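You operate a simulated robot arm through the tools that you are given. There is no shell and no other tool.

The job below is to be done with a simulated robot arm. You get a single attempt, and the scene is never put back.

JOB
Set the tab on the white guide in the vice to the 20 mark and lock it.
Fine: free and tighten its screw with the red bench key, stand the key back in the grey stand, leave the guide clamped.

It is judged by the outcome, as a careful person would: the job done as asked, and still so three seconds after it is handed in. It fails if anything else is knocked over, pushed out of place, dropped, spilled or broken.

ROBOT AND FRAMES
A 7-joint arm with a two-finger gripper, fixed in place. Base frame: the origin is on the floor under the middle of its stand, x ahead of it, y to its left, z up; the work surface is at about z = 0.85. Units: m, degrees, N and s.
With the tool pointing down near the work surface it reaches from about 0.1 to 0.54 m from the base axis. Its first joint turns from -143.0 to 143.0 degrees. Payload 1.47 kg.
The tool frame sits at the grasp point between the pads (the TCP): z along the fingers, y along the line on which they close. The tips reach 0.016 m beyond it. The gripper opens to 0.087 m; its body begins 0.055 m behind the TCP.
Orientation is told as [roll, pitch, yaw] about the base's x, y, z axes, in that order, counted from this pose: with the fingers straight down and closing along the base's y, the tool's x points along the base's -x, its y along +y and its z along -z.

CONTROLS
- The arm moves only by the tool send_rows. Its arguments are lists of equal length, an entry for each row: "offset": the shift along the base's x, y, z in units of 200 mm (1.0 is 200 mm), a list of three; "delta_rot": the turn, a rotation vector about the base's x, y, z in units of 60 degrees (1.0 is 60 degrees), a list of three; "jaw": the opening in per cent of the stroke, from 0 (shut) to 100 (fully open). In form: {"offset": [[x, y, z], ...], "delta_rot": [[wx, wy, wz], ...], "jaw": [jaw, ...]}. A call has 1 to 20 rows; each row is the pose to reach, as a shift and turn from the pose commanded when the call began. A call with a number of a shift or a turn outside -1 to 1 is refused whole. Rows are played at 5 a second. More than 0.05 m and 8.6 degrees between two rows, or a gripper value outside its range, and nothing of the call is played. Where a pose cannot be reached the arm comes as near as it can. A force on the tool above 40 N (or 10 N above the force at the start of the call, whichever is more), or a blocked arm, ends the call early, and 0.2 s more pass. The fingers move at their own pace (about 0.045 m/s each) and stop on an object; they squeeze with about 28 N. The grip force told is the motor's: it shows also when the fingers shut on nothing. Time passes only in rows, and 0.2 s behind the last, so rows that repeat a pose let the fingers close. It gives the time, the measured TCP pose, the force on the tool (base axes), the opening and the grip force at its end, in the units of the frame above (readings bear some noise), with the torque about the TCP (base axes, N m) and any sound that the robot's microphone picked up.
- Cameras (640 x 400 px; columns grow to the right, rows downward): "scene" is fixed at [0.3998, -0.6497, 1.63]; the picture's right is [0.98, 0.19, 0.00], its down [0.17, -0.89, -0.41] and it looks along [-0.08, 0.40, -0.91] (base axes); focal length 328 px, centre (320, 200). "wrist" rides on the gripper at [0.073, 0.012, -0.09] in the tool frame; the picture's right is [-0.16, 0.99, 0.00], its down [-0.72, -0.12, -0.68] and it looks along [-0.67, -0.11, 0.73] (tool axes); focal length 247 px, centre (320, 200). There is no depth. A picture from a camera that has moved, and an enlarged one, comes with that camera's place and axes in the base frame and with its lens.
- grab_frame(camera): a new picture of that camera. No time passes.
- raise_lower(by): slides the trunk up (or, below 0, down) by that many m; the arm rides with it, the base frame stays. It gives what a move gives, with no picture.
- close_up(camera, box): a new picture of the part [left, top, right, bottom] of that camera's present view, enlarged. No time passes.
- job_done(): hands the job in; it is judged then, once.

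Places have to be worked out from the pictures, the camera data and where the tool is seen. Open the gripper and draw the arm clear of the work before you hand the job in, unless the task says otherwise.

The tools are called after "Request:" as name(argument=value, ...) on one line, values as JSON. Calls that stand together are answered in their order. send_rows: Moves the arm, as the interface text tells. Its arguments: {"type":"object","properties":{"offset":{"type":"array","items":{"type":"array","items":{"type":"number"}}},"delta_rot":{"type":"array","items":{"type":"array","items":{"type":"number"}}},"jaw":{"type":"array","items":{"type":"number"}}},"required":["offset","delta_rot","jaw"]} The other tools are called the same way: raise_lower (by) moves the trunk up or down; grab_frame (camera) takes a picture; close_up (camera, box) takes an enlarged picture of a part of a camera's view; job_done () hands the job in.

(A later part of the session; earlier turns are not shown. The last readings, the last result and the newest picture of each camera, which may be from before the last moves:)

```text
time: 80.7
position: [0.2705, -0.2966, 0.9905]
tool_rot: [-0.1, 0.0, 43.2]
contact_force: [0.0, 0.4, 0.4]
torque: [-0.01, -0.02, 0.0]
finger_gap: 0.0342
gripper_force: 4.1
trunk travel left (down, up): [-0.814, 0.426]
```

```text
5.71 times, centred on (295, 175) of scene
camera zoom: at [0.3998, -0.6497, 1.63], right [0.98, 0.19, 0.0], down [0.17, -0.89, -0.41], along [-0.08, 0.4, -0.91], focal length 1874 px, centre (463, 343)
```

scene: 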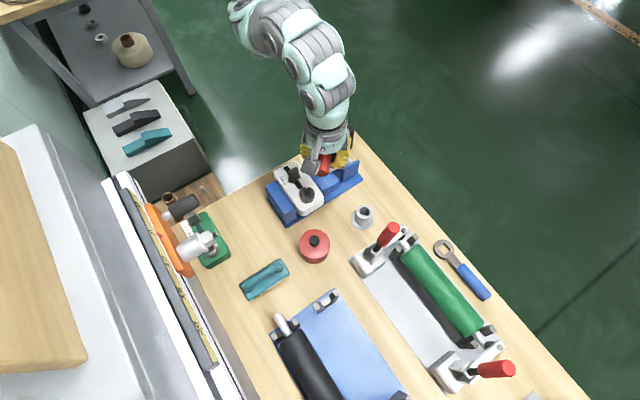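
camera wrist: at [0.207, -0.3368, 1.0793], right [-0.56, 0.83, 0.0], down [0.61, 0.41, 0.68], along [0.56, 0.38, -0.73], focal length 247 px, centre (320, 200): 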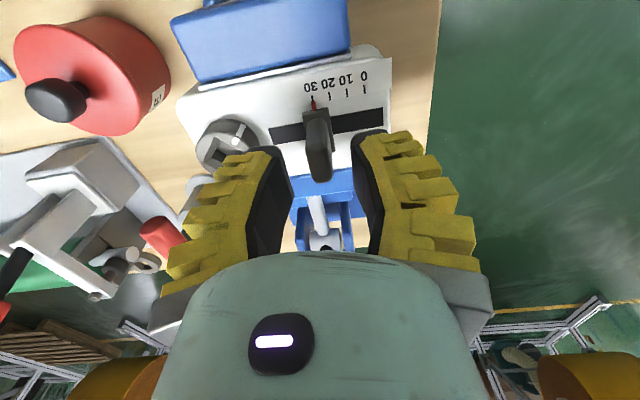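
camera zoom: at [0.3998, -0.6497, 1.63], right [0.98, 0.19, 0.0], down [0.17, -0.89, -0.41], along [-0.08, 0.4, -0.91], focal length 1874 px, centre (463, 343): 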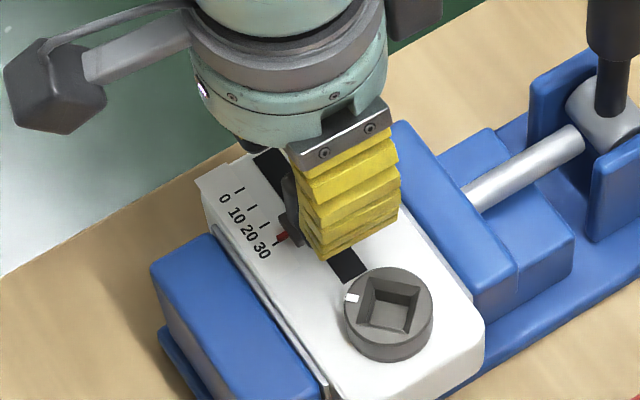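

The fin is centred between the fingers. I descend to z≈0.968, tips just above the screw head's height.

Request:
send_rows(offset=[[0, 0, -0.04], [0, 0, -0.08], [0, 0, -0.112], [0, 0, -0.112]], delta_rot=[[0, 0, 0], [0, 0, 0], [0, 0, 0], [0, 0, 0]], jaw=[32, 32, 32, 32])

Request:
grab_frame(camera="wrist")

Request:
close_up(camera="wrist", box=[250, 80, 390, 220])

Request:
close_up(camera="scene", box=[270, 155, 320, 205])

```text
time: 81.7
position: [0.2696, -0.2969, 0.9671]
tool_rot: [0.0, 0.0, 43.1]
contact_force: [-0.3, 0.5, -0.9]
torque: [0.0, -0.02, 0.0]
finger_gap: 0.0341
gripper_force: 4.6
trunk travel left (down, up): [-0.814, 0.426]
```

```text
taken
camera wrist: at [0.207, -0.3367, 1.0569], right [-0.56, 0.83, 0.0], down [0.61, 0.41, 0.68], along [0.56, 0.38, -0.73], focal length 247 px, centre (320, 200)
```

wrist: 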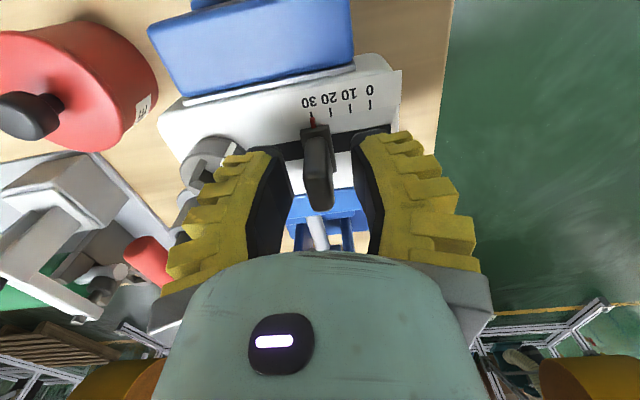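

```text
2.86 times, centred on (320, 150) of wrist
camera zoom: at [0.207, -0.3367, 1.0569], right [-0.56, 0.83, 0.0], down [0.61, 0.41, 0.68], along [0.56, 0.38, -0.73], focal length 706 px, centre (320, 343)
```

zoom: 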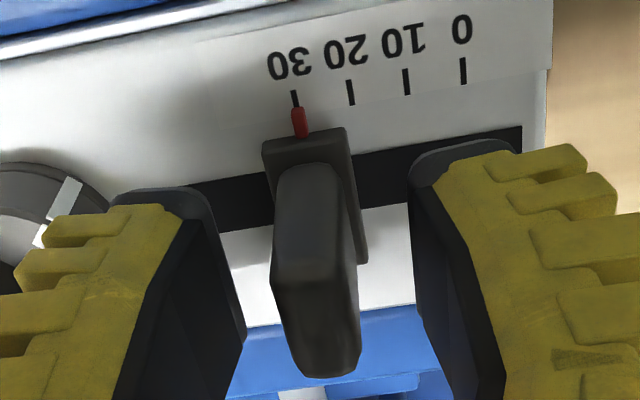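

```text
8.00 times, centred on (295, 180) of scene
camera zoom: at [0.3998, -0.6497, 1.63], right [0.98, 0.19, 0.0], down [0.17, -0.89, -0.41], along [-0.08, 0.4, -0.91], focal length 2623 px, centre (520, 360)
```

zoom: 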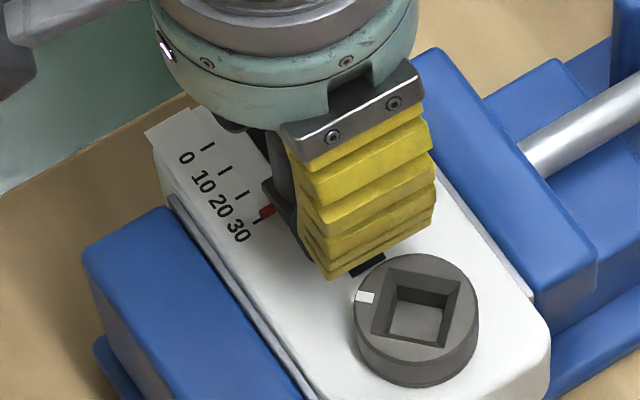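

The fin is centred within ~1 mm and the wrist view shows pointer and scale clearly. I close gently on the fin.

Request:
send_rows(offset=[[0, 0, 0], [0, 0, 0], [0, 0, 0], [0, 0, 0], [0, 0, 0]], delta_rot=[[0, 0, 0], [0, 0, 0], [0, 0, 0], [0, 0, 0], [0, 0, 0]], jaw=[20, 10, 0, 0, 0])

Request:
close_up(camera="wrist", box=[250, 80, 390, 220])

```text
time: 82.9
position: [0.2693, -0.2962, 0.969]
tool_rot: [-0.1, 0.0, 43.0]
contact_force: [-2.3, 1.2, 11.8]
torque: [-0.03, 0.03, 0.42]
finger_gap: 0.0079
gripper_force: 28.0
trunk travel left (down, up): [-0.814, 0.426]
```

```text
2.86 times, centred on (320, 150) of wrist
camera zoom: at [0.2074, -0.3372, 1.0576], right [-0.56, 0.83, 0.0], down [0.61, 0.41, 0.68], along [0.56, 0.38, -0.73], focal length 706 px, centre (320, 343)
```

zoom: 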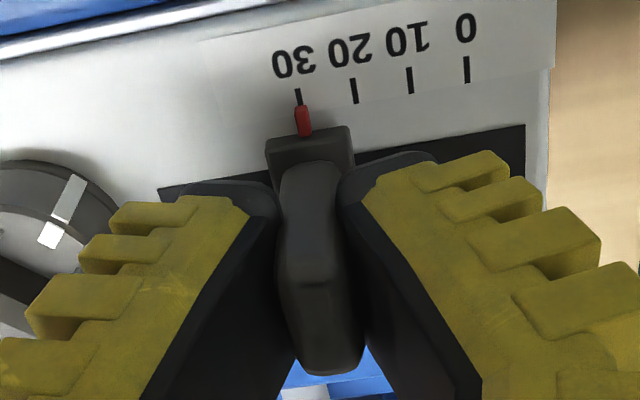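

The fin is gripped. I slide it ~9.5 mm toward 0 along the slot in small steps and read force.

Request:
send_rows(offset=[[-0.0068, 0.0073, 0.003], [-0.0136, 0.0146, 0.005], [-0.0205, 0.0219, 0.005], [-0.0273, 0.0292, 0.005], [-0.0324, 0.0347, 0.005], [-0.0324, 0.0347, 0.005]], delta_rot=[[0, 0, 0], [0, 0, 0], [0, 0, 0], [0, 0, 0], [0, 0, 0], [0, 0, 0]], jaw=[0, 0, 0, 0, 0, 0])

Request:
close_up(camera="wrist", box=[250, 80, 390, 220])

Request:
close_up(camera="scene", box=[270, 155, 320, 205])

```text
time: 84.3
position: [0.2627, -0.2883, 0.9691]
tool_rot: [-0.1, 0.0, 43.0]
contact_force: [-0.8, -1.2, 7.9]
torque: [-0.02, -0.03, 0.38]
finger_gap: 0.0059
gripper_force: 27.6
trunk travel left (down, up): [-0.814, 0.426]
```

```text
2.86 times, centred on (320, 150) of wrist
camera zoom: at [0.2003, -0.33, 1.0583], right [-0.56, 0.83, 0.0], down [0.61, 0.41, 0.68], along [0.56, 0.38, -0.73], focal length 706 px, centre (320, 343)
```

zoom: 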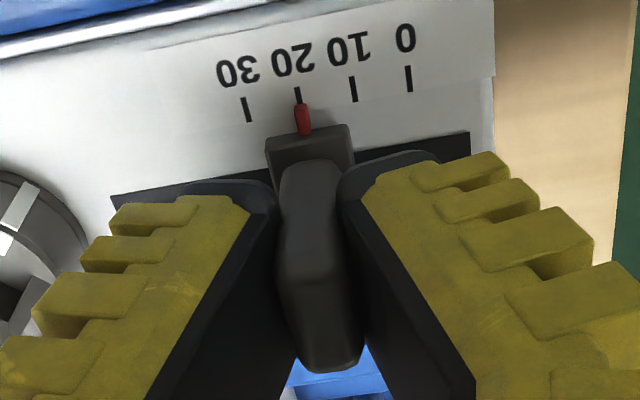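

```text
8.00 times, centred on (295, 180) of scene
camera zoom: at [0.3998, -0.6497, 1.63], right [0.98, 0.19, 0.0], down [0.17, -0.89, -0.41], along [-0.08, 0.4, -0.91], focal length 2623 px, centre (520, 360)
```

zoom: 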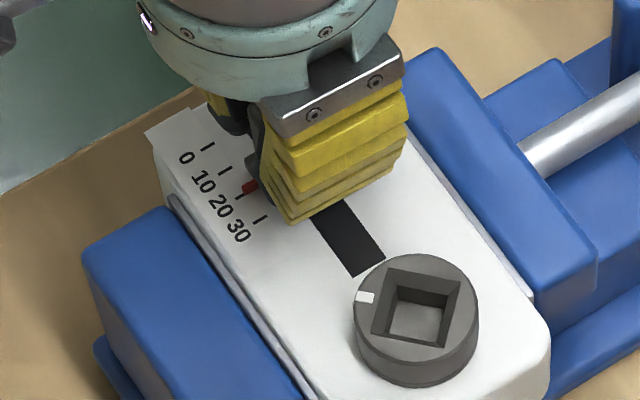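

The tab slid freely and the pointer is near 20. I zoom hard on pointer and tick.

Request:
close_up(camera="wrist", box=[295, 90, 350, 130])

Request:
close_up(camera="scene", box=[278, 164, 298, 184])

```text
10.00 times, centred on (322, 110) of wrist
camera zoom: at [0.2003, -0.33, 1.0583], right [-0.56, 0.83, 0.0], down [0.61, 0.41, 0.68], along [0.56, 0.38, -0.73], focal length 2470 px, centre (295, 1100)
```

zoom: 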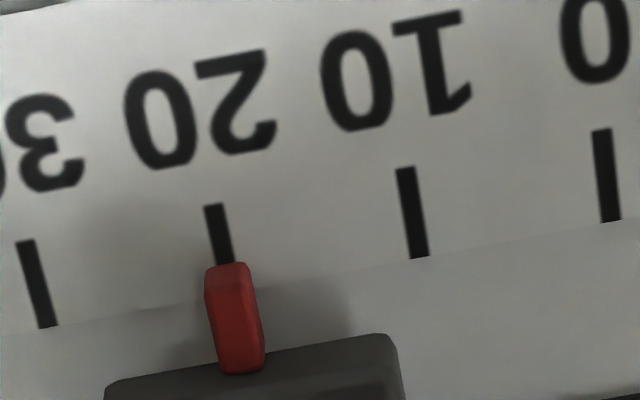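

```text
16.00 times, centred on (288, 174) of scene
camera zoom: at [0.3998, -0.6497, 1.63], right [0.98, 0.19, 0.0], down [0.17, -0.89, -0.41], along [-0.08, 0.4, -0.91], focal length 5246 px, centre (832, 616)
```

zoom: 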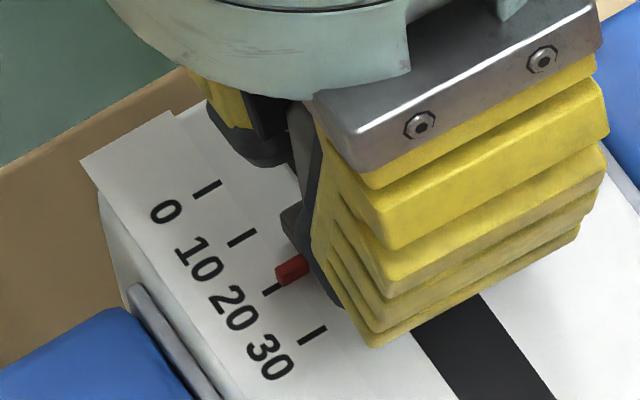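

The pointer reads about 19.6 (slight overshoot, confirmed from both cameras). I move it back 0.4 mm and re-check.

Request:
send_rows(offset=[[0.0014, -0.0015, 0], [0.0014, -0.0015, 0], [0.0014, -0.0015, 0]], delta_rot=[[0, 0, 0], [0, 0, 0], [0, 0, 0]], jaw=[0, 0, 0])

Request:
close_up(camera="wrist", box=[295, 90, 350, 130])

Request:
close_up(camera="scene", box=[278, 164, 298, 184])

```text
time: 85.1
position: [0.2628, -0.2904, 0.9692]
tool_rot: [-0.1, 0.1, 42.9]
contact_force: [-2.5, -1.4, 7.5]
torque: [-0.02, 0.02, 0.41]
finger_gap: 0.0062
gripper_force: 28.1
trunk travel left (down, up): [-0.814, 0.426]
```

```text
10.00 times, centred on (322, 110) of wrist
camera zoom: at [0.2009, -0.3305, 1.0583], right [-0.56, 0.83, 0.0], down [0.61, 0.41, 0.68], along [0.56, 0.38, -0.73], focal length 2470 px, centre (295, 1100)
```

zoom: 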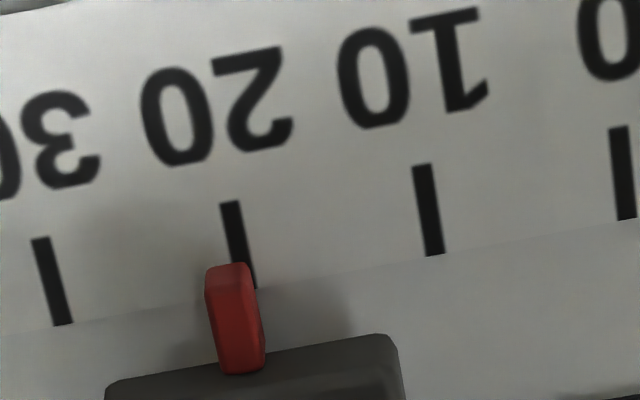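

```text
16.00 times, centred on (288, 174) of scene
camera zoom: at [0.3998, -0.6497, 1.63], right [0.98, 0.19, 0.0], down [0.17, -0.89, -0.41], along [-0.08, 0.4, -0.91], focal length 5246 px, centre (832, 616)
```

zoom: 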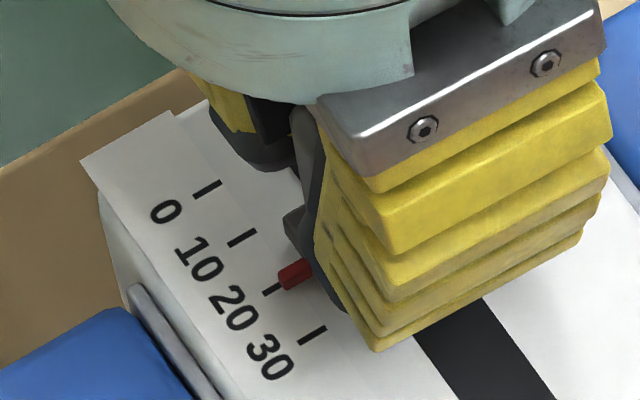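

It moved a bit more than asked; it now reads about 20.4. I nudge 0.4 mm toward 0 and re-check.

Request:
send_rows(offset=[[-0.0013, 0.0014, 0], [-0.0013, 0.0014, 0], [-0.0013, 0.0014, 0], [-0.0013, 0.0014, 0]], delta_rot=[[0, 0, 0], [0, 0, 0], [0, 0, 0], [0, 0, 0]], jaw=[0, 0, 0, 0])

Request:
close_up(camera="wrist", box=[295, 90, 350, 130])

Request:
close_up(camera="scene", box=[278, 164, 298, 184])

```text
time: 86.1
position: [0.262, -0.2894, 0.9695]
tool_rot: [-0.1, 0.1, 43.0]
contact_force: [-1.4, -2.0, 6.9]
torque: [-0.02, 0.04, 0.38]
finger_gap: 0.006
gripper_force: 28.2
trunk travel left (down, up): [-0.814, 0.426]
```

```text
10.00 times, centred on (322, 110) of wrist
camera zoom: at [0.2005, -0.3301, 1.0582], right [-0.56, 0.83, 0.0], down [0.61, 0.41, 0.68], along [0.56, 0.38, -0.73], focal length 2470 px, centre (295, 1100)
```

zoom: 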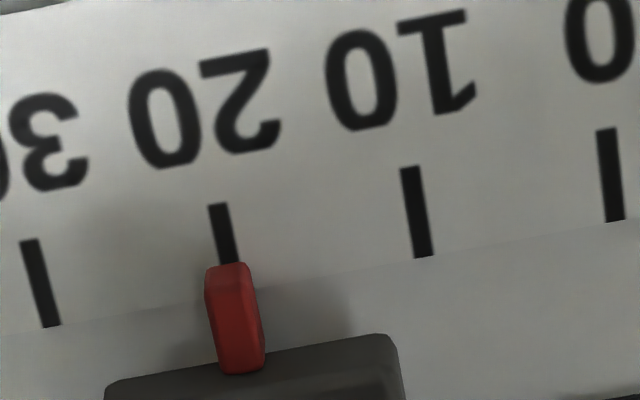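

```text
16.00 times, centred on (288, 174) of scene
camera zoom: at [0.3998, -0.6497, 1.63], right [0.98, 0.19, 0.0], down [0.17, -0.89, -0.41], along [-0.08, 0.4, -0.91], focal length 5246 px, centre (832, 616)
```

zoom: 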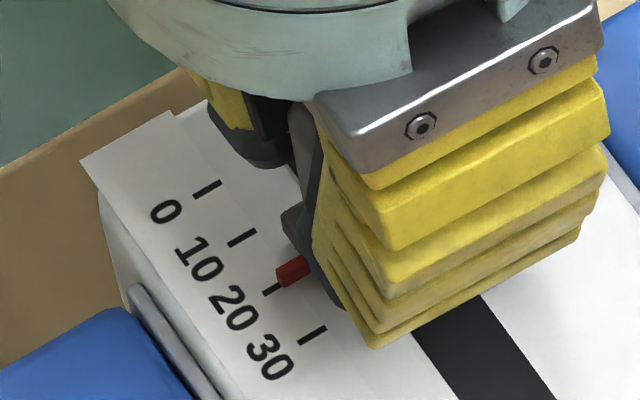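

The pointer now sits within ~0.2 of the 20 tick. I release gently and inspect.

Request:
send_rows(offset=[[0, 0, 0], [0, 0, 0], [0, 0, 0], [0, 0, 0], [0, 0, 0]], delta_rot=[[0, 0, 0], [0, 0, 0], [0, 0, 0], [0, 0, 0], [0, 0, 0]], jaw=[10, 16, 24, 32, 32])

Request:
close_up(camera="wrist", box=[295, 90, 350, 130])

Request:
close_up(camera="wrist", box=[250, 80, 390, 220])

Request:
close_up(camera="scene", box=[278, 164, 298, 184])

```text
time: 87.3
position: [0.2627, -0.2886, 0.9686]
tool_rot: [-0.1, -0.1, 42.9]
contact_force: [0.6, 0.3, -0.4]
torque: [0.0, -0.02, -0.02]
finger_gap: 0.0341
gripper_force: 4.2
trunk travel left (down, up): [-0.814, 0.426]
```

```text
10.00 times, centred on (322, 110) of wrist
camera zoom: at [0.2005, -0.3294, 1.0579], right [-0.56, 0.83, 0.0], down [0.61, 0.41, 0.68], along [0.56, 0.38, -0.73], focal length 2470 px, centre (295, 1100)
```

zoom: 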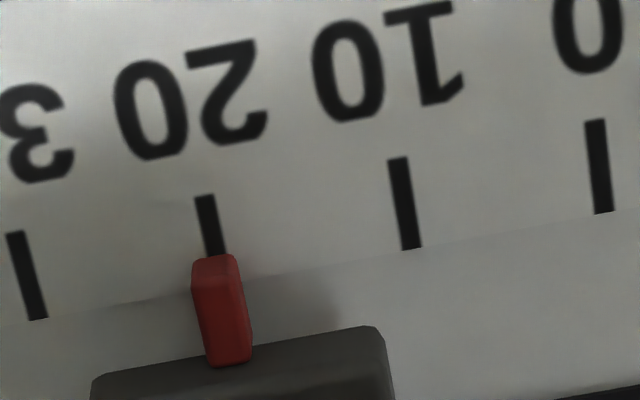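

```text
2.86 times, centred on (320, 150) of wrist
camera zoom: at [0.2005, -0.3294, 1.0579], right [-0.56, 0.83, 0.0], down [0.61, 0.41, 0.68], along [0.56, 0.38, -0.73], focal length 706 px, centre (320, 343)
```

zoom: 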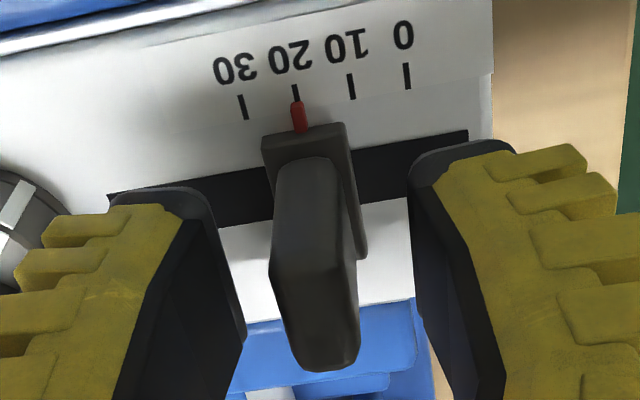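

```text
16.00 times, centred on (288, 174) of scene
camera zoom: at [0.3998, -0.6497, 1.63], right [0.98, 0.19, 0.0], down [0.17, -0.89, -0.41], along [-0.08, 0.4, -0.91], focal length 5246 px, centre (832, 616)
```

zoom: 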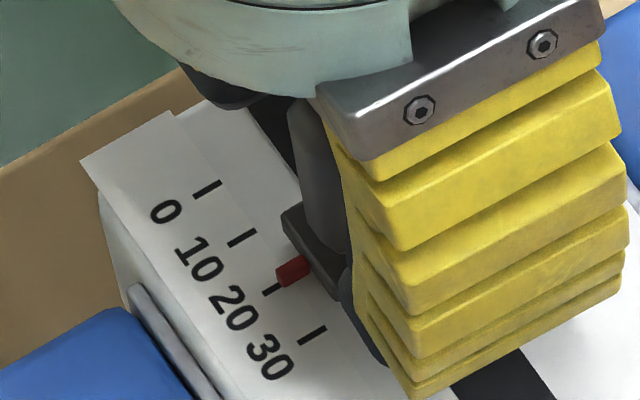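

The tab stands at ≈19.8 on the scale, fins clear of the fingers. I rise and go back to the key, opening the jaw on the way.

Request:
send_rows(offset=[[0, 0, 0.08], [0, 0, 0.18], [0, 0, 0.28], [0, 0, 0.38], [0, 0, 0.457]], delta_rot=[[0, 0, 0], [0, 0, 0], [0, 0, 0], [0, 0, 0], [0, 0, 0]], jaw=[32, 32, 32, 32, 32])

Request:
send_rows(offset=[[0.1, -0.026, 0], [0.2, -0.052, 0], [0.3, -0.078, 0], [0.4, -0.104, 0], [0.5, -0.13, 0], [0.6, -0.156, 0], [0.7, -0.182, 0], [0.8, -0.208, 0], [0.924, -0.241, 0], [0.924, -0.241, 0]], delta_rot=[[0, 0, 0.03], [0, 0, 0.03], [0, 0, 0.03], [0, 0, 0.03], [0, 0, 0.03], [0, 0, 0.03], [0, 0, 0.03], [0, 0, 0.03], [0, 0, 0.03], [0, 0, 0.03]], jaw=[32, 32, 32, 32, 40, 50, 60, 60, 60, 60])

Request:
grab_frame(camera="wrist")

Request:
close_up(camera="scene", box=[340, 180, 400, 240])

Request:
close_up(camera="scene", box=[270, 155, 310, 195])

```text
time: 88.5
position: [0.2629, -0.2888, 1.06]
tool_rot: [-0.1, 0.0, 43.0]
contact_force: [0.3, 1.0, -0.7]
torque: [-0.02, 0.02, 0.01]
finger_gap: 0.0338
gripper_force: 4.5
trunk travel left (down, up): [-0.814, 0.426]
```

```text
time: 90.7
position: [0.4483, -0.3371, 1.0597]
tool_rot: [0.0, 0.1, 44.8]
contact_force: [0.2, 0.5, 0.7]
torque: [0.05, 0.01, -0.01]
finger_gap: 0.0573
gripper_force: 3.9
trunk travel left (down, up): [-0.814, 0.426]
```

```text
taken
camera wrist: at [0.3872, -0.3792, 1.149], right [-0.58, 0.81, 0.0], down [0.59, 0.43, 0.68], along [0.55, 0.4, -0.73], focal length 247 px, centre (320, 200)
```

wrist: 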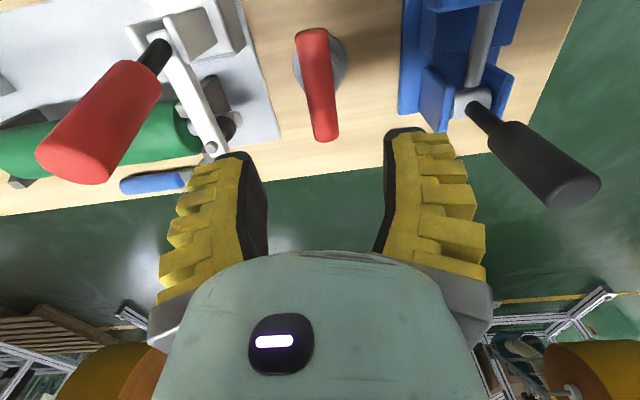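

```text
6.67 times, centred on (370, 210) of scene
camera zoom: at [0.3998, -0.6497, 1.63], right [0.98, 0.19, 0.0], down [0.17, -0.89, -0.41], along [-0.08, 0.4, -0.91], focal length 2186 px, centre (-13, 133)
```

zoom: 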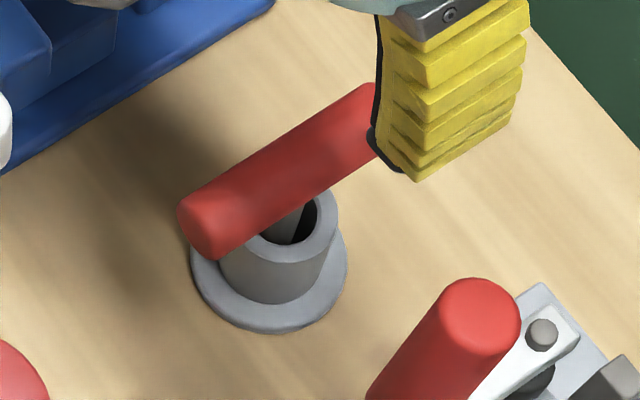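

```text
10.00 times, centred on (290, 175) of scene
camera zoom: at [0.3998, -0.6497, 1.63], right [0.98, 0.19, 0.0], down [0.17, -0.89, -0.41], along [-0.08, 0.4, -0.91], focal length 3279 px, centre (620, 450)
```

zoom: 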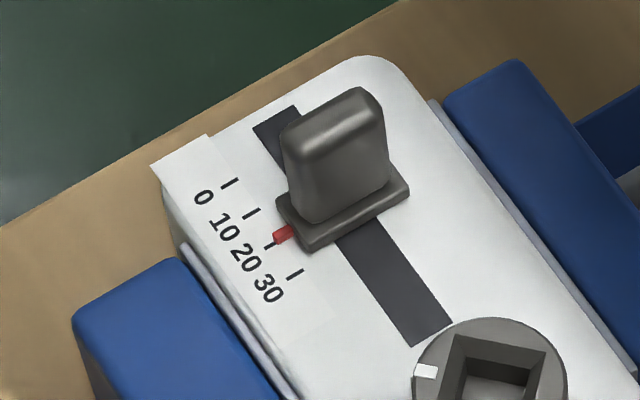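

The pointer is at 20 in this clear view too. The key bar centre is at ≈(0.4476, -0.337); I descend onto it.

Request:
send_rows(offset=[[0, -0.003, -0.1], [0, -0.003, -0.2], [0, -0.003, -0.3], [0, -0.003, -0.4], [0, -0.003, -0.48], [0, -0.003, -0.54], [0, -0.003, -0.58], [0, -0.003, -0.605], [0, -0.003, -0.605]], delta_rot=[[0, 0, 0], [0, 0, 0], [0, 0, 0], [0, 0, 0], [0, 0, 0], [0, 0, 0], [0, 0, 0], [0, 0, 0], [0, 0, 0]], jaw=[60, 60, 60, 60, 60, 60, 60, 60, 60])

Request:
grab_frame(camera="wrist")

```text
time: 92.7
position: [0.447, -0.3376, 0.9392]
tool_rot: [0.0, 0.0, 44.8]
contact_force: [0.6, 0.4, -1.0]
torque: [0.03, 0.01, 0.02]
finger_gap: 0.0575
gripper_force: 3.6
trunk travel left (down, up): [-0.814, 0.426]
```

```text
taken
camera wrist: at [0.3862, -0.3799, 1.0286], right [-0.58, 0.81, 0.0], down [0.6, 0.43, 0.68], along [0.55, 0.4, -0.73], focal length 247 px, centre (320, 200)
```

wrist: 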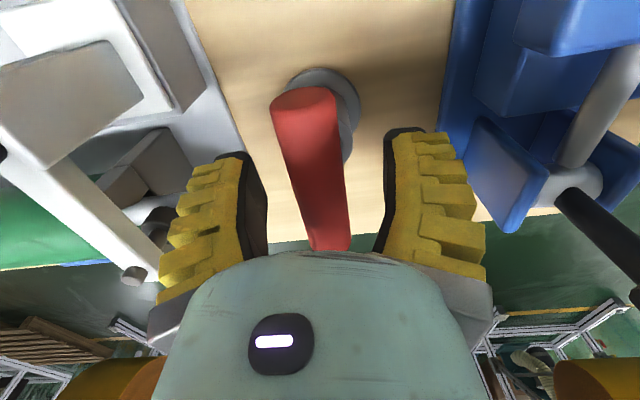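

Same picture as at the first, stable grasp. I close on the bar.

Request:
send_rows(offset=[[0, 0, 0.004], [0, 0, 0.004], [0, 0, 0.004], [0, 0, 0.004], [0, 0, 0.004], [0, 0, 0.004]], delta_rot=[[0, 0, 0], [0, 0, 0], [0, 0, 0], [0, 0, 0], [0, 0, 0], [0, 0, 0]], jaw=[60, 40, 20, 0, 0, 0])

Request:
send_rows(offset=[[0, 0, 0.04], [0, 0, 0.1], [0, 0, 0.18], [0, 0, 0.26], [0, 0, 0.34], [0, 0, 0.42], [0, 0, 0.5], [0, 0, 0.6]], delta_rot=[[0, 0, 0], [0, 0, 0], [0, 0, 0], [0, 0, 0], [0, 0, 0], [0, 0, 0], [0, 0, 0], [0, 0, 0]], jaw=[0, 0, 0, 0, 0, 0, 0, 0])

Request:
close_up(camera="scene", box=[365, 180, 387, 202])

Request:
grab_frame(camera="wrist")

```text
time: 94.1
position: [0.4472, -0.3376, 0.9411]
tool_rot: [0.1, -0.1, 44.8]
contact_force: [-0.3, 0.7, 0.4]
torque: [0.02, 0.01, -0.02]
finger_gap: 0.0199
gripper_force: 27.8
trunk travel left (down, up): [-0.814, 0.426]
```

```text
time: 95.9
position: [0.4465, -0.3373, 1.0601]
tool_rot: [0.1, 0.0, 44.8]
contact_force: [0.0, -0.3, -1.8]
torque: [-0.03, -0.01, 0.02]
finger_gap: 0.0193
gripper_force: 28.0
trunk travel left (down, up): [-0.814, 0.426]
```

```text
16.00 times, centred on (376, 191) of scene
camera zoom: at [0.3998, -0.6497, 1.63], right [0.98, 0.19, 0.0], down [0.17, -0.89, -0.41], along [-0.08, 0.4, -0.91], focal length 5246 px, centre (-576, 344)
```

zoom: 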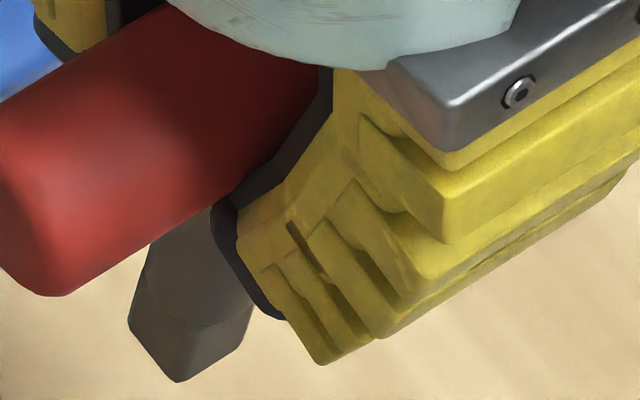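

```text
taken
camera wrist: at [0.3856, -0.3806, 1.149], right [-0.58, 0.81, 0.0], down [0.6, 0.43, 0.68], along [0.55, 0.4, -0.73], focal length 247 px, centre (320, 200)
```

wrist: 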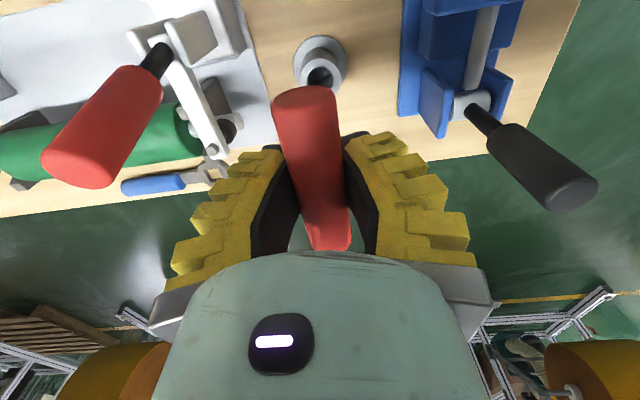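

The key is out and hangs straight. Tightening means clockwise from yaw ~78 down to about -60, so first I move above the screw and test at height that yaws down to -60 are reachable.

Request:
send_rows(offset=[[-0.08, 0, 0.03], [-0.17, 0, 0.05], [-0.26, 0, 0.06], [-0.35, 0, 0.06], [-0.44, 0, 0.06], [-0.53, 0, 0.06], [-0.62, 0, 0.06], [-0.69, 0, 0.06], [-0.69, 0, 0.06]], delta_rot=[[0, 0, 0], [0, 0, -0.12], [0, 0, -0.25], [0, 0, -0.38], [0, 0, -0.5], [0, 0, -0.63], [0, 0, -0.76], [0, 0, -0.88], [0, 0, -1.0]], jaw=[0, 0, 0, 0, 0, 0, 0, 0, 0])

Request:
send_rows(offset=[[0, 0, 0], [0, 0, 0], [0, 0, 0], [0, 0, 0], [0, 0, 0], [0, 0, 0], [0, 0, 0]], delta_rot=[[0, 0, -0.12], [0, 0, -0.24], [0, 0, -0.36], [0, 0, -0.48], [0, 0, -0.6], [0, 0, -0.72], [0, 0, -0.84]], jaw=[0, 0, 0, 0, 0, 0, 0])

Request:
grab_frame(camera="scene")

```text
time: 97.9
position: [0.3096, -0.3372, 1.0709]
tool_rot: [0.0, 0.1, -15.5]
contact_force: [-0.8, 0.6, -1.6]
torque: [-0.02, -0.02, 0.01]
finger_gap: 0.0191
gripper_force: 28.0
trunk travel left (down, up): [-0.814, 0.426]
```

```text
time: 99.5
position: [0.3094, -0.3383, 1.0723]
tool_rot: [0.0, 0.0, -65.6]
contact_force: [-0.1, -0.2, -1.1]
torque: [0.0, -0.02, 0.02]
finger_gap: 0.0195
gripper_force: 27.7
trunk travel left (down, up): [-0.814, 0.426]
```

```text
taken
```

scene: 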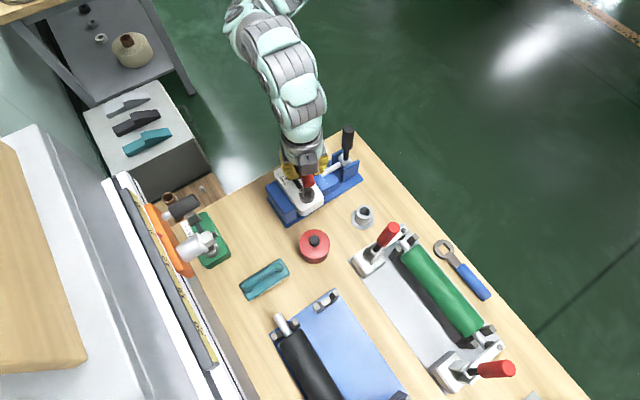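

Yaw -65 is fine. I test a further 30° for tightening margin.

Request:
send_rows(offset=[[0, 0, 0], [0, 0, 0], [0, 0, 0], [0, 0, 0]], delta_rot=[[0, 0, -0.12], [0, 0, -0.24], [0, 0, -0.36], [0, 0, -0.48]], jaw=[0, 0, 0, 0])

```text
time: 100.5
position: [0.3087, -0.3382, 1.0726]
tool_rot: [-0.1, 0.0, -94.5]
contact_force: [0.0, 0.0, -1.3]
torque: [0.0, 0.0, -0.02]
finger_gap: 0.0194
gripper_force: 27.7
trunk travel left (down, up): [-0.814, 0.426]
```

Down to -94 works. Now I turn back up to yaw 78 to match the socket.

Request:
send_rows(offset=[[0, 0, 0], [0, 0, 0], [0, 0, 0], [0, 0, 0], [0, 0, 0], [0, 0, 0], [0, 0, 0], [0, 0, 0]], delta_rot=[[0, 0, 0.12], [0, 0, 0.24], [0, 0, 0.36], [0, 0, 0.48], [0, 0, 0.6], [0, 0, 0.72], [0, 0, 0.84], [0, 0, 0.96]], jaw=[0, 0, 0, 0, 0, 0, 0, 0])

Request:
send_rows(offset=[[0, 0, 0], [0, 0, 0], [0, 0, 0], [0, 0, 0], [0, 0, 0], [0, 0, 0], [0, 0, 0], [0, 0, 0]], delta_rot=[[0, 0, 0.12], [0, 0, 0.24], [0, 0, 0.36], [0, 0, 0.48], [0, 0, 0.6], [0, 0, 0.72], [0, 0, 0.84], [0, 0, 0.96]], jaw=[0, 0, 0, 0, 0, 0, 0, 0])

Request:
send_rows(offset=[[0, 0, 0], [0, 0, 0], [0, 0, 0], [0, 0, 0], [0, 0, 0], [0, 0, 0], [0, 0, 0], [0, 0, 0], [0, 0, 0]], delta_rot=[[0, 0, 0.12], [0, 0, 0.24], [0, 0, 0.36], [0, 0, 0.48], [0, 0, 0.6], [0, 0, 0.72], [0, 0, 0.84], [0, 0, 0.955], [0, 0, 0.955]], jaw=[0, 0, 0, 0, 0, 0, 0, 0, 0])

Request:
close_up(camera="scene", box=[298, 176, 320, 200])

Request:
grab_frame(camera="wrist")

```text
time: 102.3
position: [0.3082, -0.3376, 1.0716]
tool_rot: [0.0, 0.0, -36.6]
contact_force: [0.5, 0.2, -0.5]
torque: [0.03, -0.02, 0.04]
finger_gap: 0.0195
gripper_force: 27.9
trunk travel left (down, up): [-0.814, 0.426]
```

```text
time: 104.1
position: [0.3107, -0.3374, 1.072]
tool_rot: [0.0, 0.1, 21.0]
contact_force: [0.5, 0.4, -1.1]
torque: [-0.01, -0.01, 0.02]
finger_gap: 0.0197
gripper_force: 27.7
trunk travel left (down, up): [-0.814, 0.426]
```

```text
time: 106.1
position: [0.3085, -0.3382, 1.0724]
tool_rot: [0.0, -0.1, 78.2]
contact_force: [-0.3, -0.6, -1.0]
torque: [-0.02, 0.0, 0.0]
finger_gap: 0.0197
gripper_force: 27.9
trunk travel left (down, up): [-0.814, 0.426]
```

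```text
16.00 times, centred on (309, 188) of scene
camera zoom: at [0.3998, -0.6497, 1.63], right [0.98, 0.19, 0.0], down [0.17, -0.89, -0.41], along [-0.08, 0.4, -0.91], focal length 5246 px, centre (496, 392)
```

zoom: 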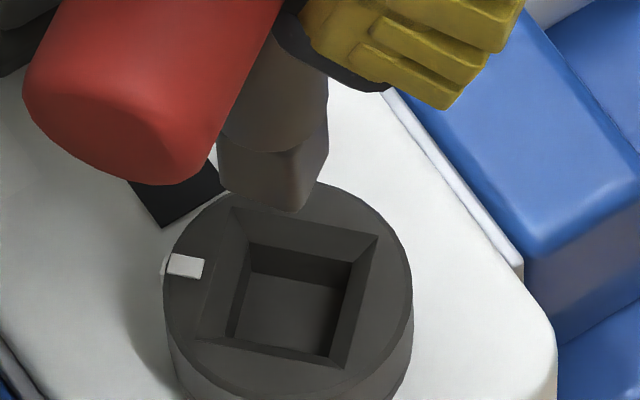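

```text
taken
camera wrist: at [0.2821, -0.406, 1.161], right [-0.93, 0.36, 0.0], down [0.26, 0.68, 0.68], along [0.24, 0.64, -0.73], focal length 247 px, centre (320, 200)
```

wrist: 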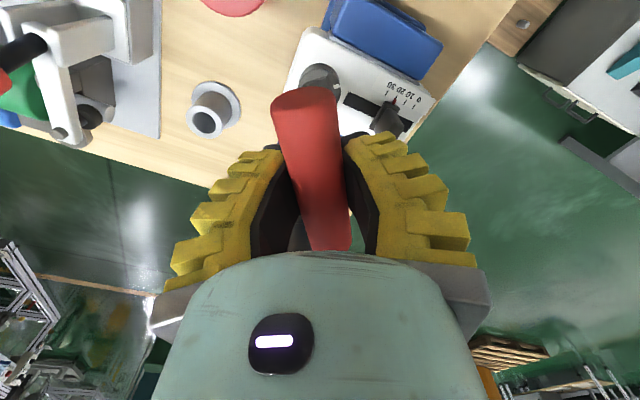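

The socket's mark is actually at ~178°, so its sides are at 88°. I turn to yaw 88, correct (+0.2, +1.1) mm, and lower until the bit enters the funnel.

Request:
send_rows(offset=[[0.001, 0.0055, 0], [0.001, 0.0055, 0], [0.001, 0.0055, -0.06], [0.001, 0.0055, -0.12], [0.001, 0.0055, -0.17], [0.001, 0.0055, -0.2], [0.001, 0.0055, -0.2]], delta_rot=[[0, 0, 0.083], [0, 0, 0.1667], [0, 0, 0.1667], [0, 0, 0.1667], [0, 0, 0.1667], [0, 0, 0.1667], [0, 0, 0.1667]], jaw=[0, 0, 0, 0, 0, 0, 0])

Request:
close_up(camera="scene", box=[298, 180, 320, 206])

```text
time: 107.7
position: [0.3089, -0.3362, 1.0326]
tool_rot: [0.1, -0.1, 88.0]
contact_force: [-0.5, 0.6, -2.3]
torque: [-0.03, 0.0, -0.02]
finger_gap: 0.0195
gripper_force: 28.2
trunk travel left (down, up): [-0.814, 0.426]
```

```text
15.38 times, centred on (309, 193) of scene
camera zoom: at [0.3998, -0.6497, 1.63], right [0.98, 0.19, 0.0], down [0.17, -0.89, -0.41], along [-0.08, 0.4, -0.91], focal length 5044 px, centre (489, 308)
```

zoom: 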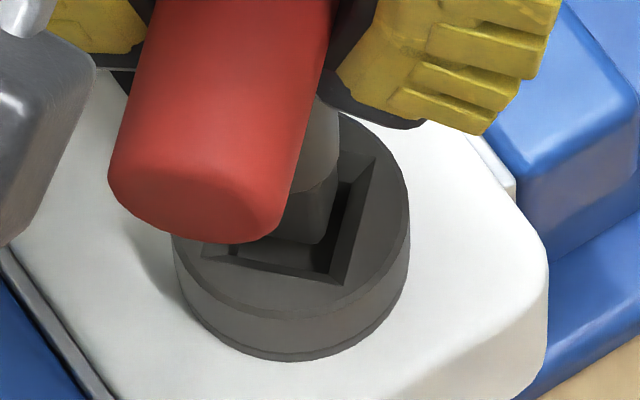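

The bit is centred in the funnel within 1 mm. I lower further toward the floor in small steps.

Request:
send_rows(offset=[[0, -0.002, -0.02], [0, -0.002, -0.04], [0, -0.002, -0.055], [0, -0.002, -0.065], [0, -0.002, -0.065]], delta_rot=[[0, 0, 0], [0, 0, 0], [0, 0, 0], [0, 0, 0], [0, 0, 0]], jaw=[0, 0, 0, 0, 0])

Request:
close_up(camera="scene", box=[298, 180, 320, 206])

```text
time: 108.9
position: [0.3101, -0.3363, 1.0192]
tool_rot: [-0.1, 0.0, 88.3]
contact_force: [0.4, 2.1, 5.3]
torque: [0.14, 0.03, 0.0]
finger_gap: 0.0215
gripper_force: 27.8
trunk travel left (down, up): [-0.814, 0.426]
```

```text
15.38 times, centred on (309, 193) of scene
camera zoom: at [0.3998, -0.6497, 1.63], right [0.98, 0.19, 0.0], down [0.17, -0.89, -0.41], along [-0.08, 0.4, -0.91], focal length 5044 px, centre (489, 308)
```

zoom: 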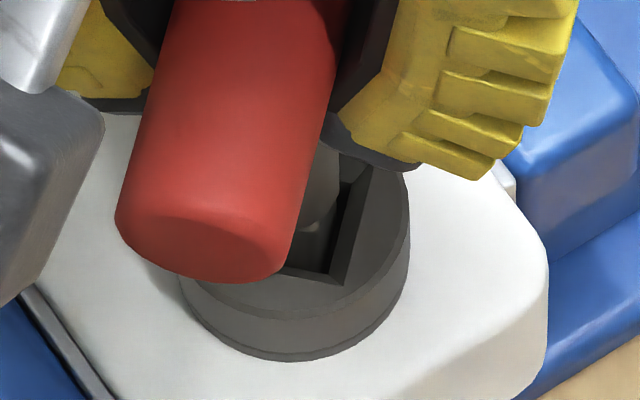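

Contact at 5 N with a +y side load suggests the bit rests on a wall edge. I lift 1 mm, shift +0.7 mm in y, and lower again.

Request:
send_rows(offset=[[0, 0, 0.006], [0, 0.0035, 0.006], [0, 0.0035, 0], [0, 0.0035, -0.004], [0, 0.0035, -0.004]], delta_rot=[[0, 0, 0], [0, 0, 0], [0, 0, 0], [0, 0, 0], [0, 0, 0]], jaw=[0, 0, 0, 0, 0])

Request:
close_up(camera="scene", box=[300, 190, 318, 204])

Request:
grab_frame(camera="wrist")

```text
time: 110.1
position: [0.3102, -0.3356, 1.0182]
tool_rot: [-0.1, 0.0, 88.1]
contact_force: [0.1, 0.4, 8.5]
torque: [0.07, 0.0, 0.01]
finger_gap: 0.0223
gripper_force: 28.2
trunk travel left (down, up): [-0.814, 0.426]
```

```text
16.00 times, centred on (309, 197) of scene
camera zoom: at [0.3998, -0.6497, 1.63], right [0.98, 0.19, 0.0], down [0.17, -0.89, -0.41], along [-0.08, 0.4, -0.91], focal length 5246 px, centre (496, 248)
```

zoom: 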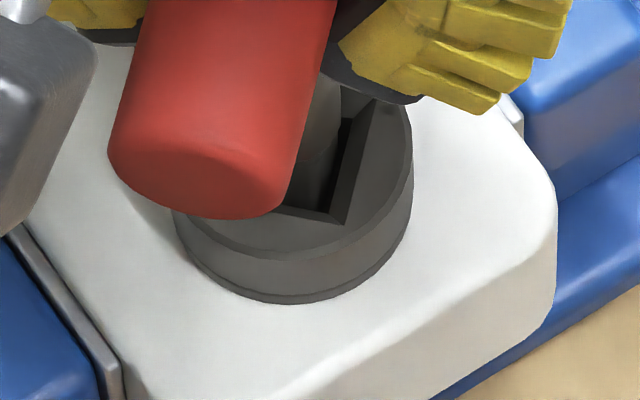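

```text
taken
camera wrist: at [0.2949, -0.4084, 1.1081], right [-0.98, 0.19, 0.0], down [0.14, 0.72, 0.68], along [0.13, 0.67, -0.73], focal length 247 px, centre (320, 200)
```

wrist: 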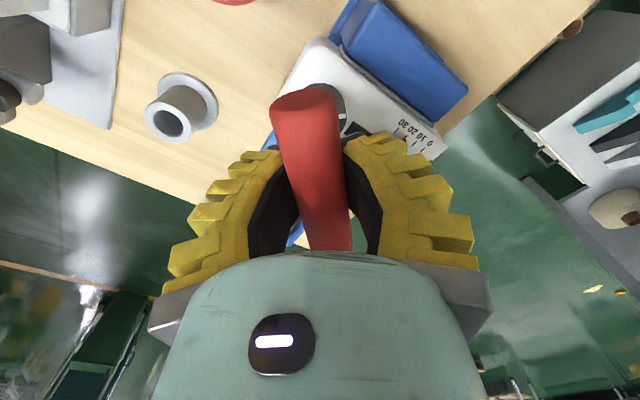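

The bit is on the floor (8.5 N vertical, no side load). I relieve 1 mm and turn clockwise 40° to tighten, checking torque.

Request:
send_rows(offset=[[0, 0, 0.005], [0, 0, 0.005], [0, 0, 0.005], [0, 0, 0.005], [0, 0, 0.005], [0, 0, 0.005], [0, 0, 0.005]], delta_rot=[[0, 0, 0], [0, 0, -0.133], [0, 0, -0.267], [0, 0, -0.4], [0, 0, -0.533], [0, 0, -0.667], [0, 0, -0.667]], jaw=[0, 0, 0, 0, 0, 0, 0])

Request:
close_up(camera="scene", box=[298, 186, 320, 208])

Request:
close_up(camera="wrist", box=[260, 50, 480, 180])

```text
time: 111.7
position: [0.3093, -0.3368, 1.0203]
tool_rot: [-0.1, 0.1, 48.0]
contact_force: [-1.4, -3.7, 3.2]
torque: [-0.22, 0.16, 0.06]
finger_gap: 0.021
gripper_force: 28.1
trunk travel left (down, up): [-0.814, 0.426]
```

```text
16.00 times, centred on (309, 197) of scene
camera zoom: at [0.3998, -0.6497, 1.63], right [0.98, 0.19, 0.0], down [0.17, -0.89, -0.41], along [-0.08, 0.4, -0.91], focal length 5246 px, centre (496, 248)
```

zoom: 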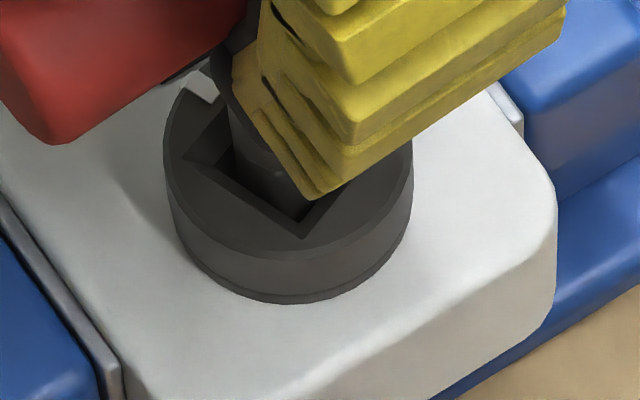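

```text
2.91 times, centred on (370, 115) of wrist
camera zoom: at [0.251, -0.3827, 1.1088], right [-0.63, 0.78, 0.0], down [0.57, 0.46, 0.68], along [0.53, 0.43, -0.73], focal length 718 px, centre (174, 447)
```

zoom: 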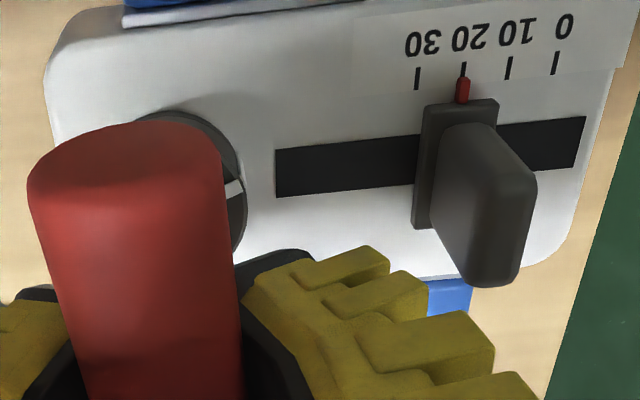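

The head follows clockwise (mark now ~157°), and the pointer stays at 20. I continue clockwise another 50°.

Request:
send_rows(offset=[[-0.001, -0.003, 0], [-0.001, -0.004, 0], [-0.001, -0.004, 0], [-0.001, -0.004, 0], [-0.001, -0.004, 0], [-0.001, -0.004, 0], [-0.001, -0.004, 0], [-0.001, -0.004, 0]], delta_rot=[[0, 0, -0.12], [0, 0, -0.24], [0, 0, -0.36], [0, 0, -0.48], [0, 0, -0.6], [0, 0, -0.72], [0, 0, -0.833], [0, 0, -0.833]], jaw=[0, 0, 0, 0, 0, 0, 0, 0])

Request:
close_up(camera="scene", box=[298, 186, 320, 208])

Request:
close_up(camera="wrist", box=[260, 20, 480, 180])

```text
time: 113.5
position: [0.3098, -0.3374, 1.0188]
tool_rot: [-0.1, -0.1, -2.0]
contact_force: [2.7, 0.0, 1.3]
torque: [-0.01, -0.17, 0.02]
finger_gap: 0.0206
gripper_force: 28.0
trunk travel left (down, up): [-0.814, 0.426]
```

```text
16.00 times, centred on (309, 197) of scene
camera zoom: at [0.3998, -0.6497, 1.63], right [0.98, 0.19, 0.0], down [0.17, -0.89, -0.41], along [-0.08, 0.4, -0.91], focal length 5246 px, centre (496, 248)
```

zoom: 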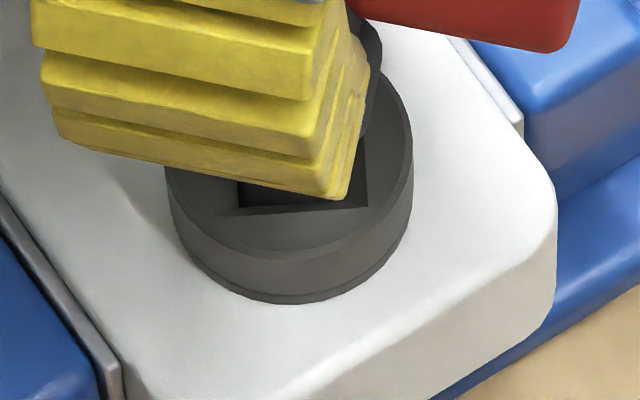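

```text
2.50 times, centred on (370, 100) of wrist
camera zoom: at [0.2366, -0.3227, 1.1085], right [0.19, 0.98, 0.0], down [0.72, -0.14, 0.68], along [0.67, -0.13, -0.73], focal length 617 px, centre (195, 450)
```

zoom: 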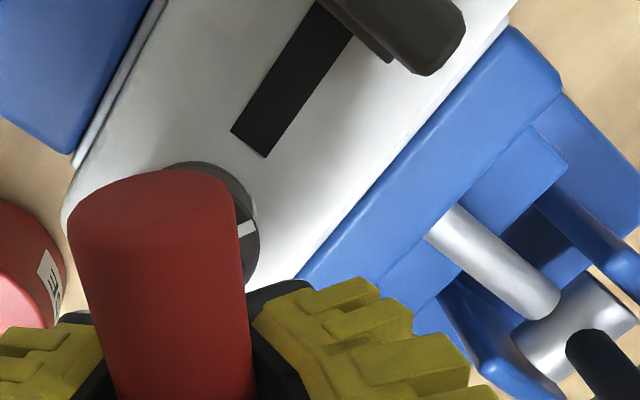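

The head mark is now at ~104° and turning with the key. About 60° remains to the original locked angle; I continue 42° and watch torque.

Request:
send_rows(offset=[[0.002, 0, 0], [0.002, 0, 0], [0.002, 0, 0], [0.002, 0, 0], [0.002, 0, 0], [0.002, 0, 0], [0.002, 0, 0]], delta_rot=[[0, 0, -0.117], [0, 0, -0.233], [0, 0, -0.35], [0, 0, -0.467], [0, 0, -0.583], [0, 0, -0.7], [0, 0, -0.7]], jaw=[0, 0, 0, 0, 0, 0, 0])

Request:
close_up(camera="scene", box=[298, 186, 320, 208])

Request:
close_up(camera="wrist", box=[240, 0, 440, 160])

```text
time: 115.1
position: [0.3096, -0.3394, 1.02]
tool_rot: [0.1, 0.1, -44.0]
contact_force: [1.9, -1.5, -0.1]
torque: [-0.15, -0.16, 0.04]
finger_gap: 0.02
gripper_force: 28.5
trunk travel left (down, up): [-0.814, 0.426]
```

```text
16.00 times, centred on (309, 197) of scene
camera zoom: at [0.3998, -0.6497, 1.63], right [0.98, 0.19, 0.0], down [0.17, -0.89, -0.41], along [-0.08, 0.4, -0.91], focal length 5246 px, centre (496, 248)
```

zoom: 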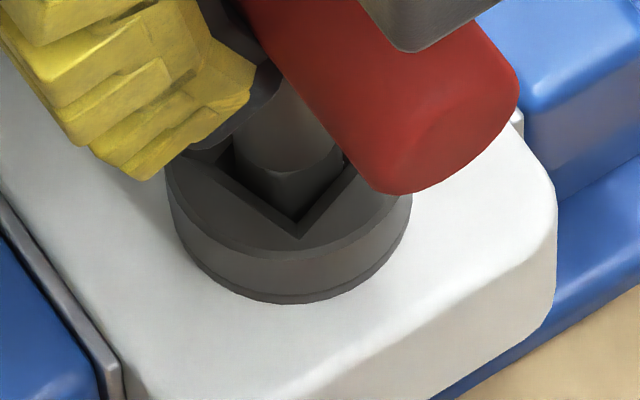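

```text
2.50 times, centred on (340, 80) of wrist
camera zoom: at [0.2647, -0.2781, 1.1087], right [0.8, 0.6, 0.0], down [0.44, -0.59, 0.68], along [0.41, -0.54, -0.73], focal length 617 px, centre (270, 500)
```

zoom: 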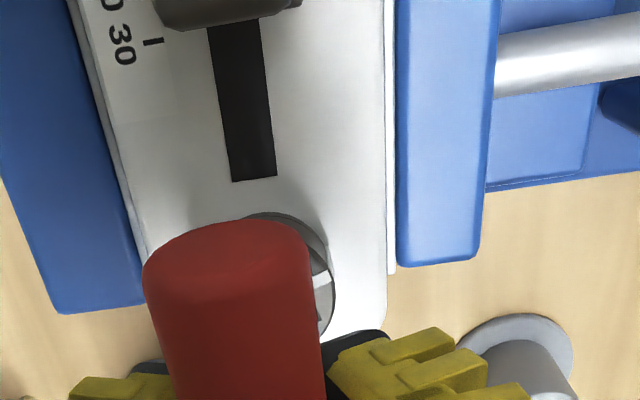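

The mark is at ~63°, so ~18° to the original locked position. I continue 14° and check torque.

Request:
send_rows(offset=[[0.001, -0.001, 0], [0.001, -0.001, 0], [0.001, -0.001, 0], [0.001, -0.001, 0]], delta_rot=[[0, 0, -0.08], [0, 0, -0.16], [0, 0, -0.233], [0, 0, -0.233]], jaw=[0, 0, 0, 0])

Request:
close_up(camera="scene", box=[298, 186, 320, 208])

```text
time: 116.1
position: [0.3105, -0.338, 1.0182]
tool_rot: [0.0, 0.0, -57.9]
contact_force: [0.8, -2.2, 0.1]
torque: [-0.11, -0.04, 0.03]
finger_gap: 0.02
gripper_force: 28.0
trunk travel left (down, up): [-0.814, 0.426]
```

```text
16.00 times, centred on (309, 197) of scene
camera zoom: at [0.3998, -0.6497, 1.63], right [0.98, 0.19, 0.0], down [0.17, -0.89, -0.41], along [-0.08, 0.4, -0.91], focal length 5246 px, centre (496, 248)
```

zoom: 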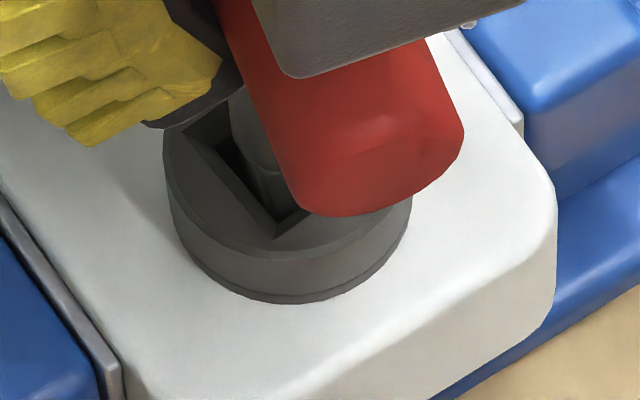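

The socket corner is back exactly where it was when locked. I turn a few degrees further clockwise to feel for a tightening torque.

Request:
send_rows(offset=[[0, 0, 0], [0, 0, 0], [0, 0, 0]], delta_rot=[[0, 0, -0.05], [0, 0, -0.1], [0, 0, -0.1]], jaw=[0, 0, 0])

Request:
close_up(camera="scene", box=[298, 186, 320, 208])

```text
time: 116.9
position: [0.3109, -0.3373, 1.0191]
tool_rot: [0.0, -0.1, -64.0]
contact_force: [-0.6, -1.3, 0.6]
torque: [-0.01, 0.04, 0.21]
finger_gap: 0.0204
gripper_force: 28.4
trunk travel left (down, up): [-0.814, 0.426]
```

```text
16.00 times, centred on (309, 197) of scene
camera zoom: at [0.3998, -0.6497, 1.63], right [0.98, 0.19, 0.0], down [0.17, -0.89, -0.41], along [-0.08, 0.4, -0.91], focal length 5246 px, centre (496, 248)
```

zoom: 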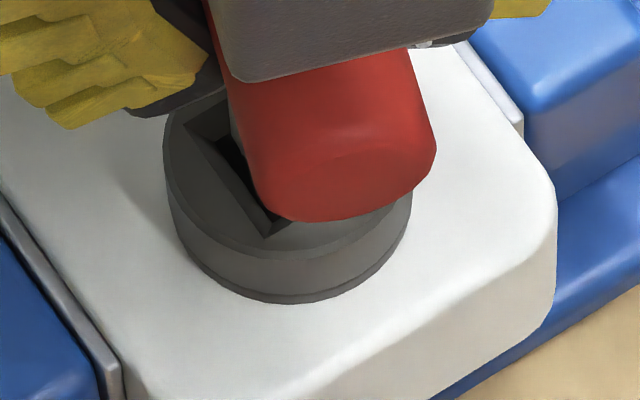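

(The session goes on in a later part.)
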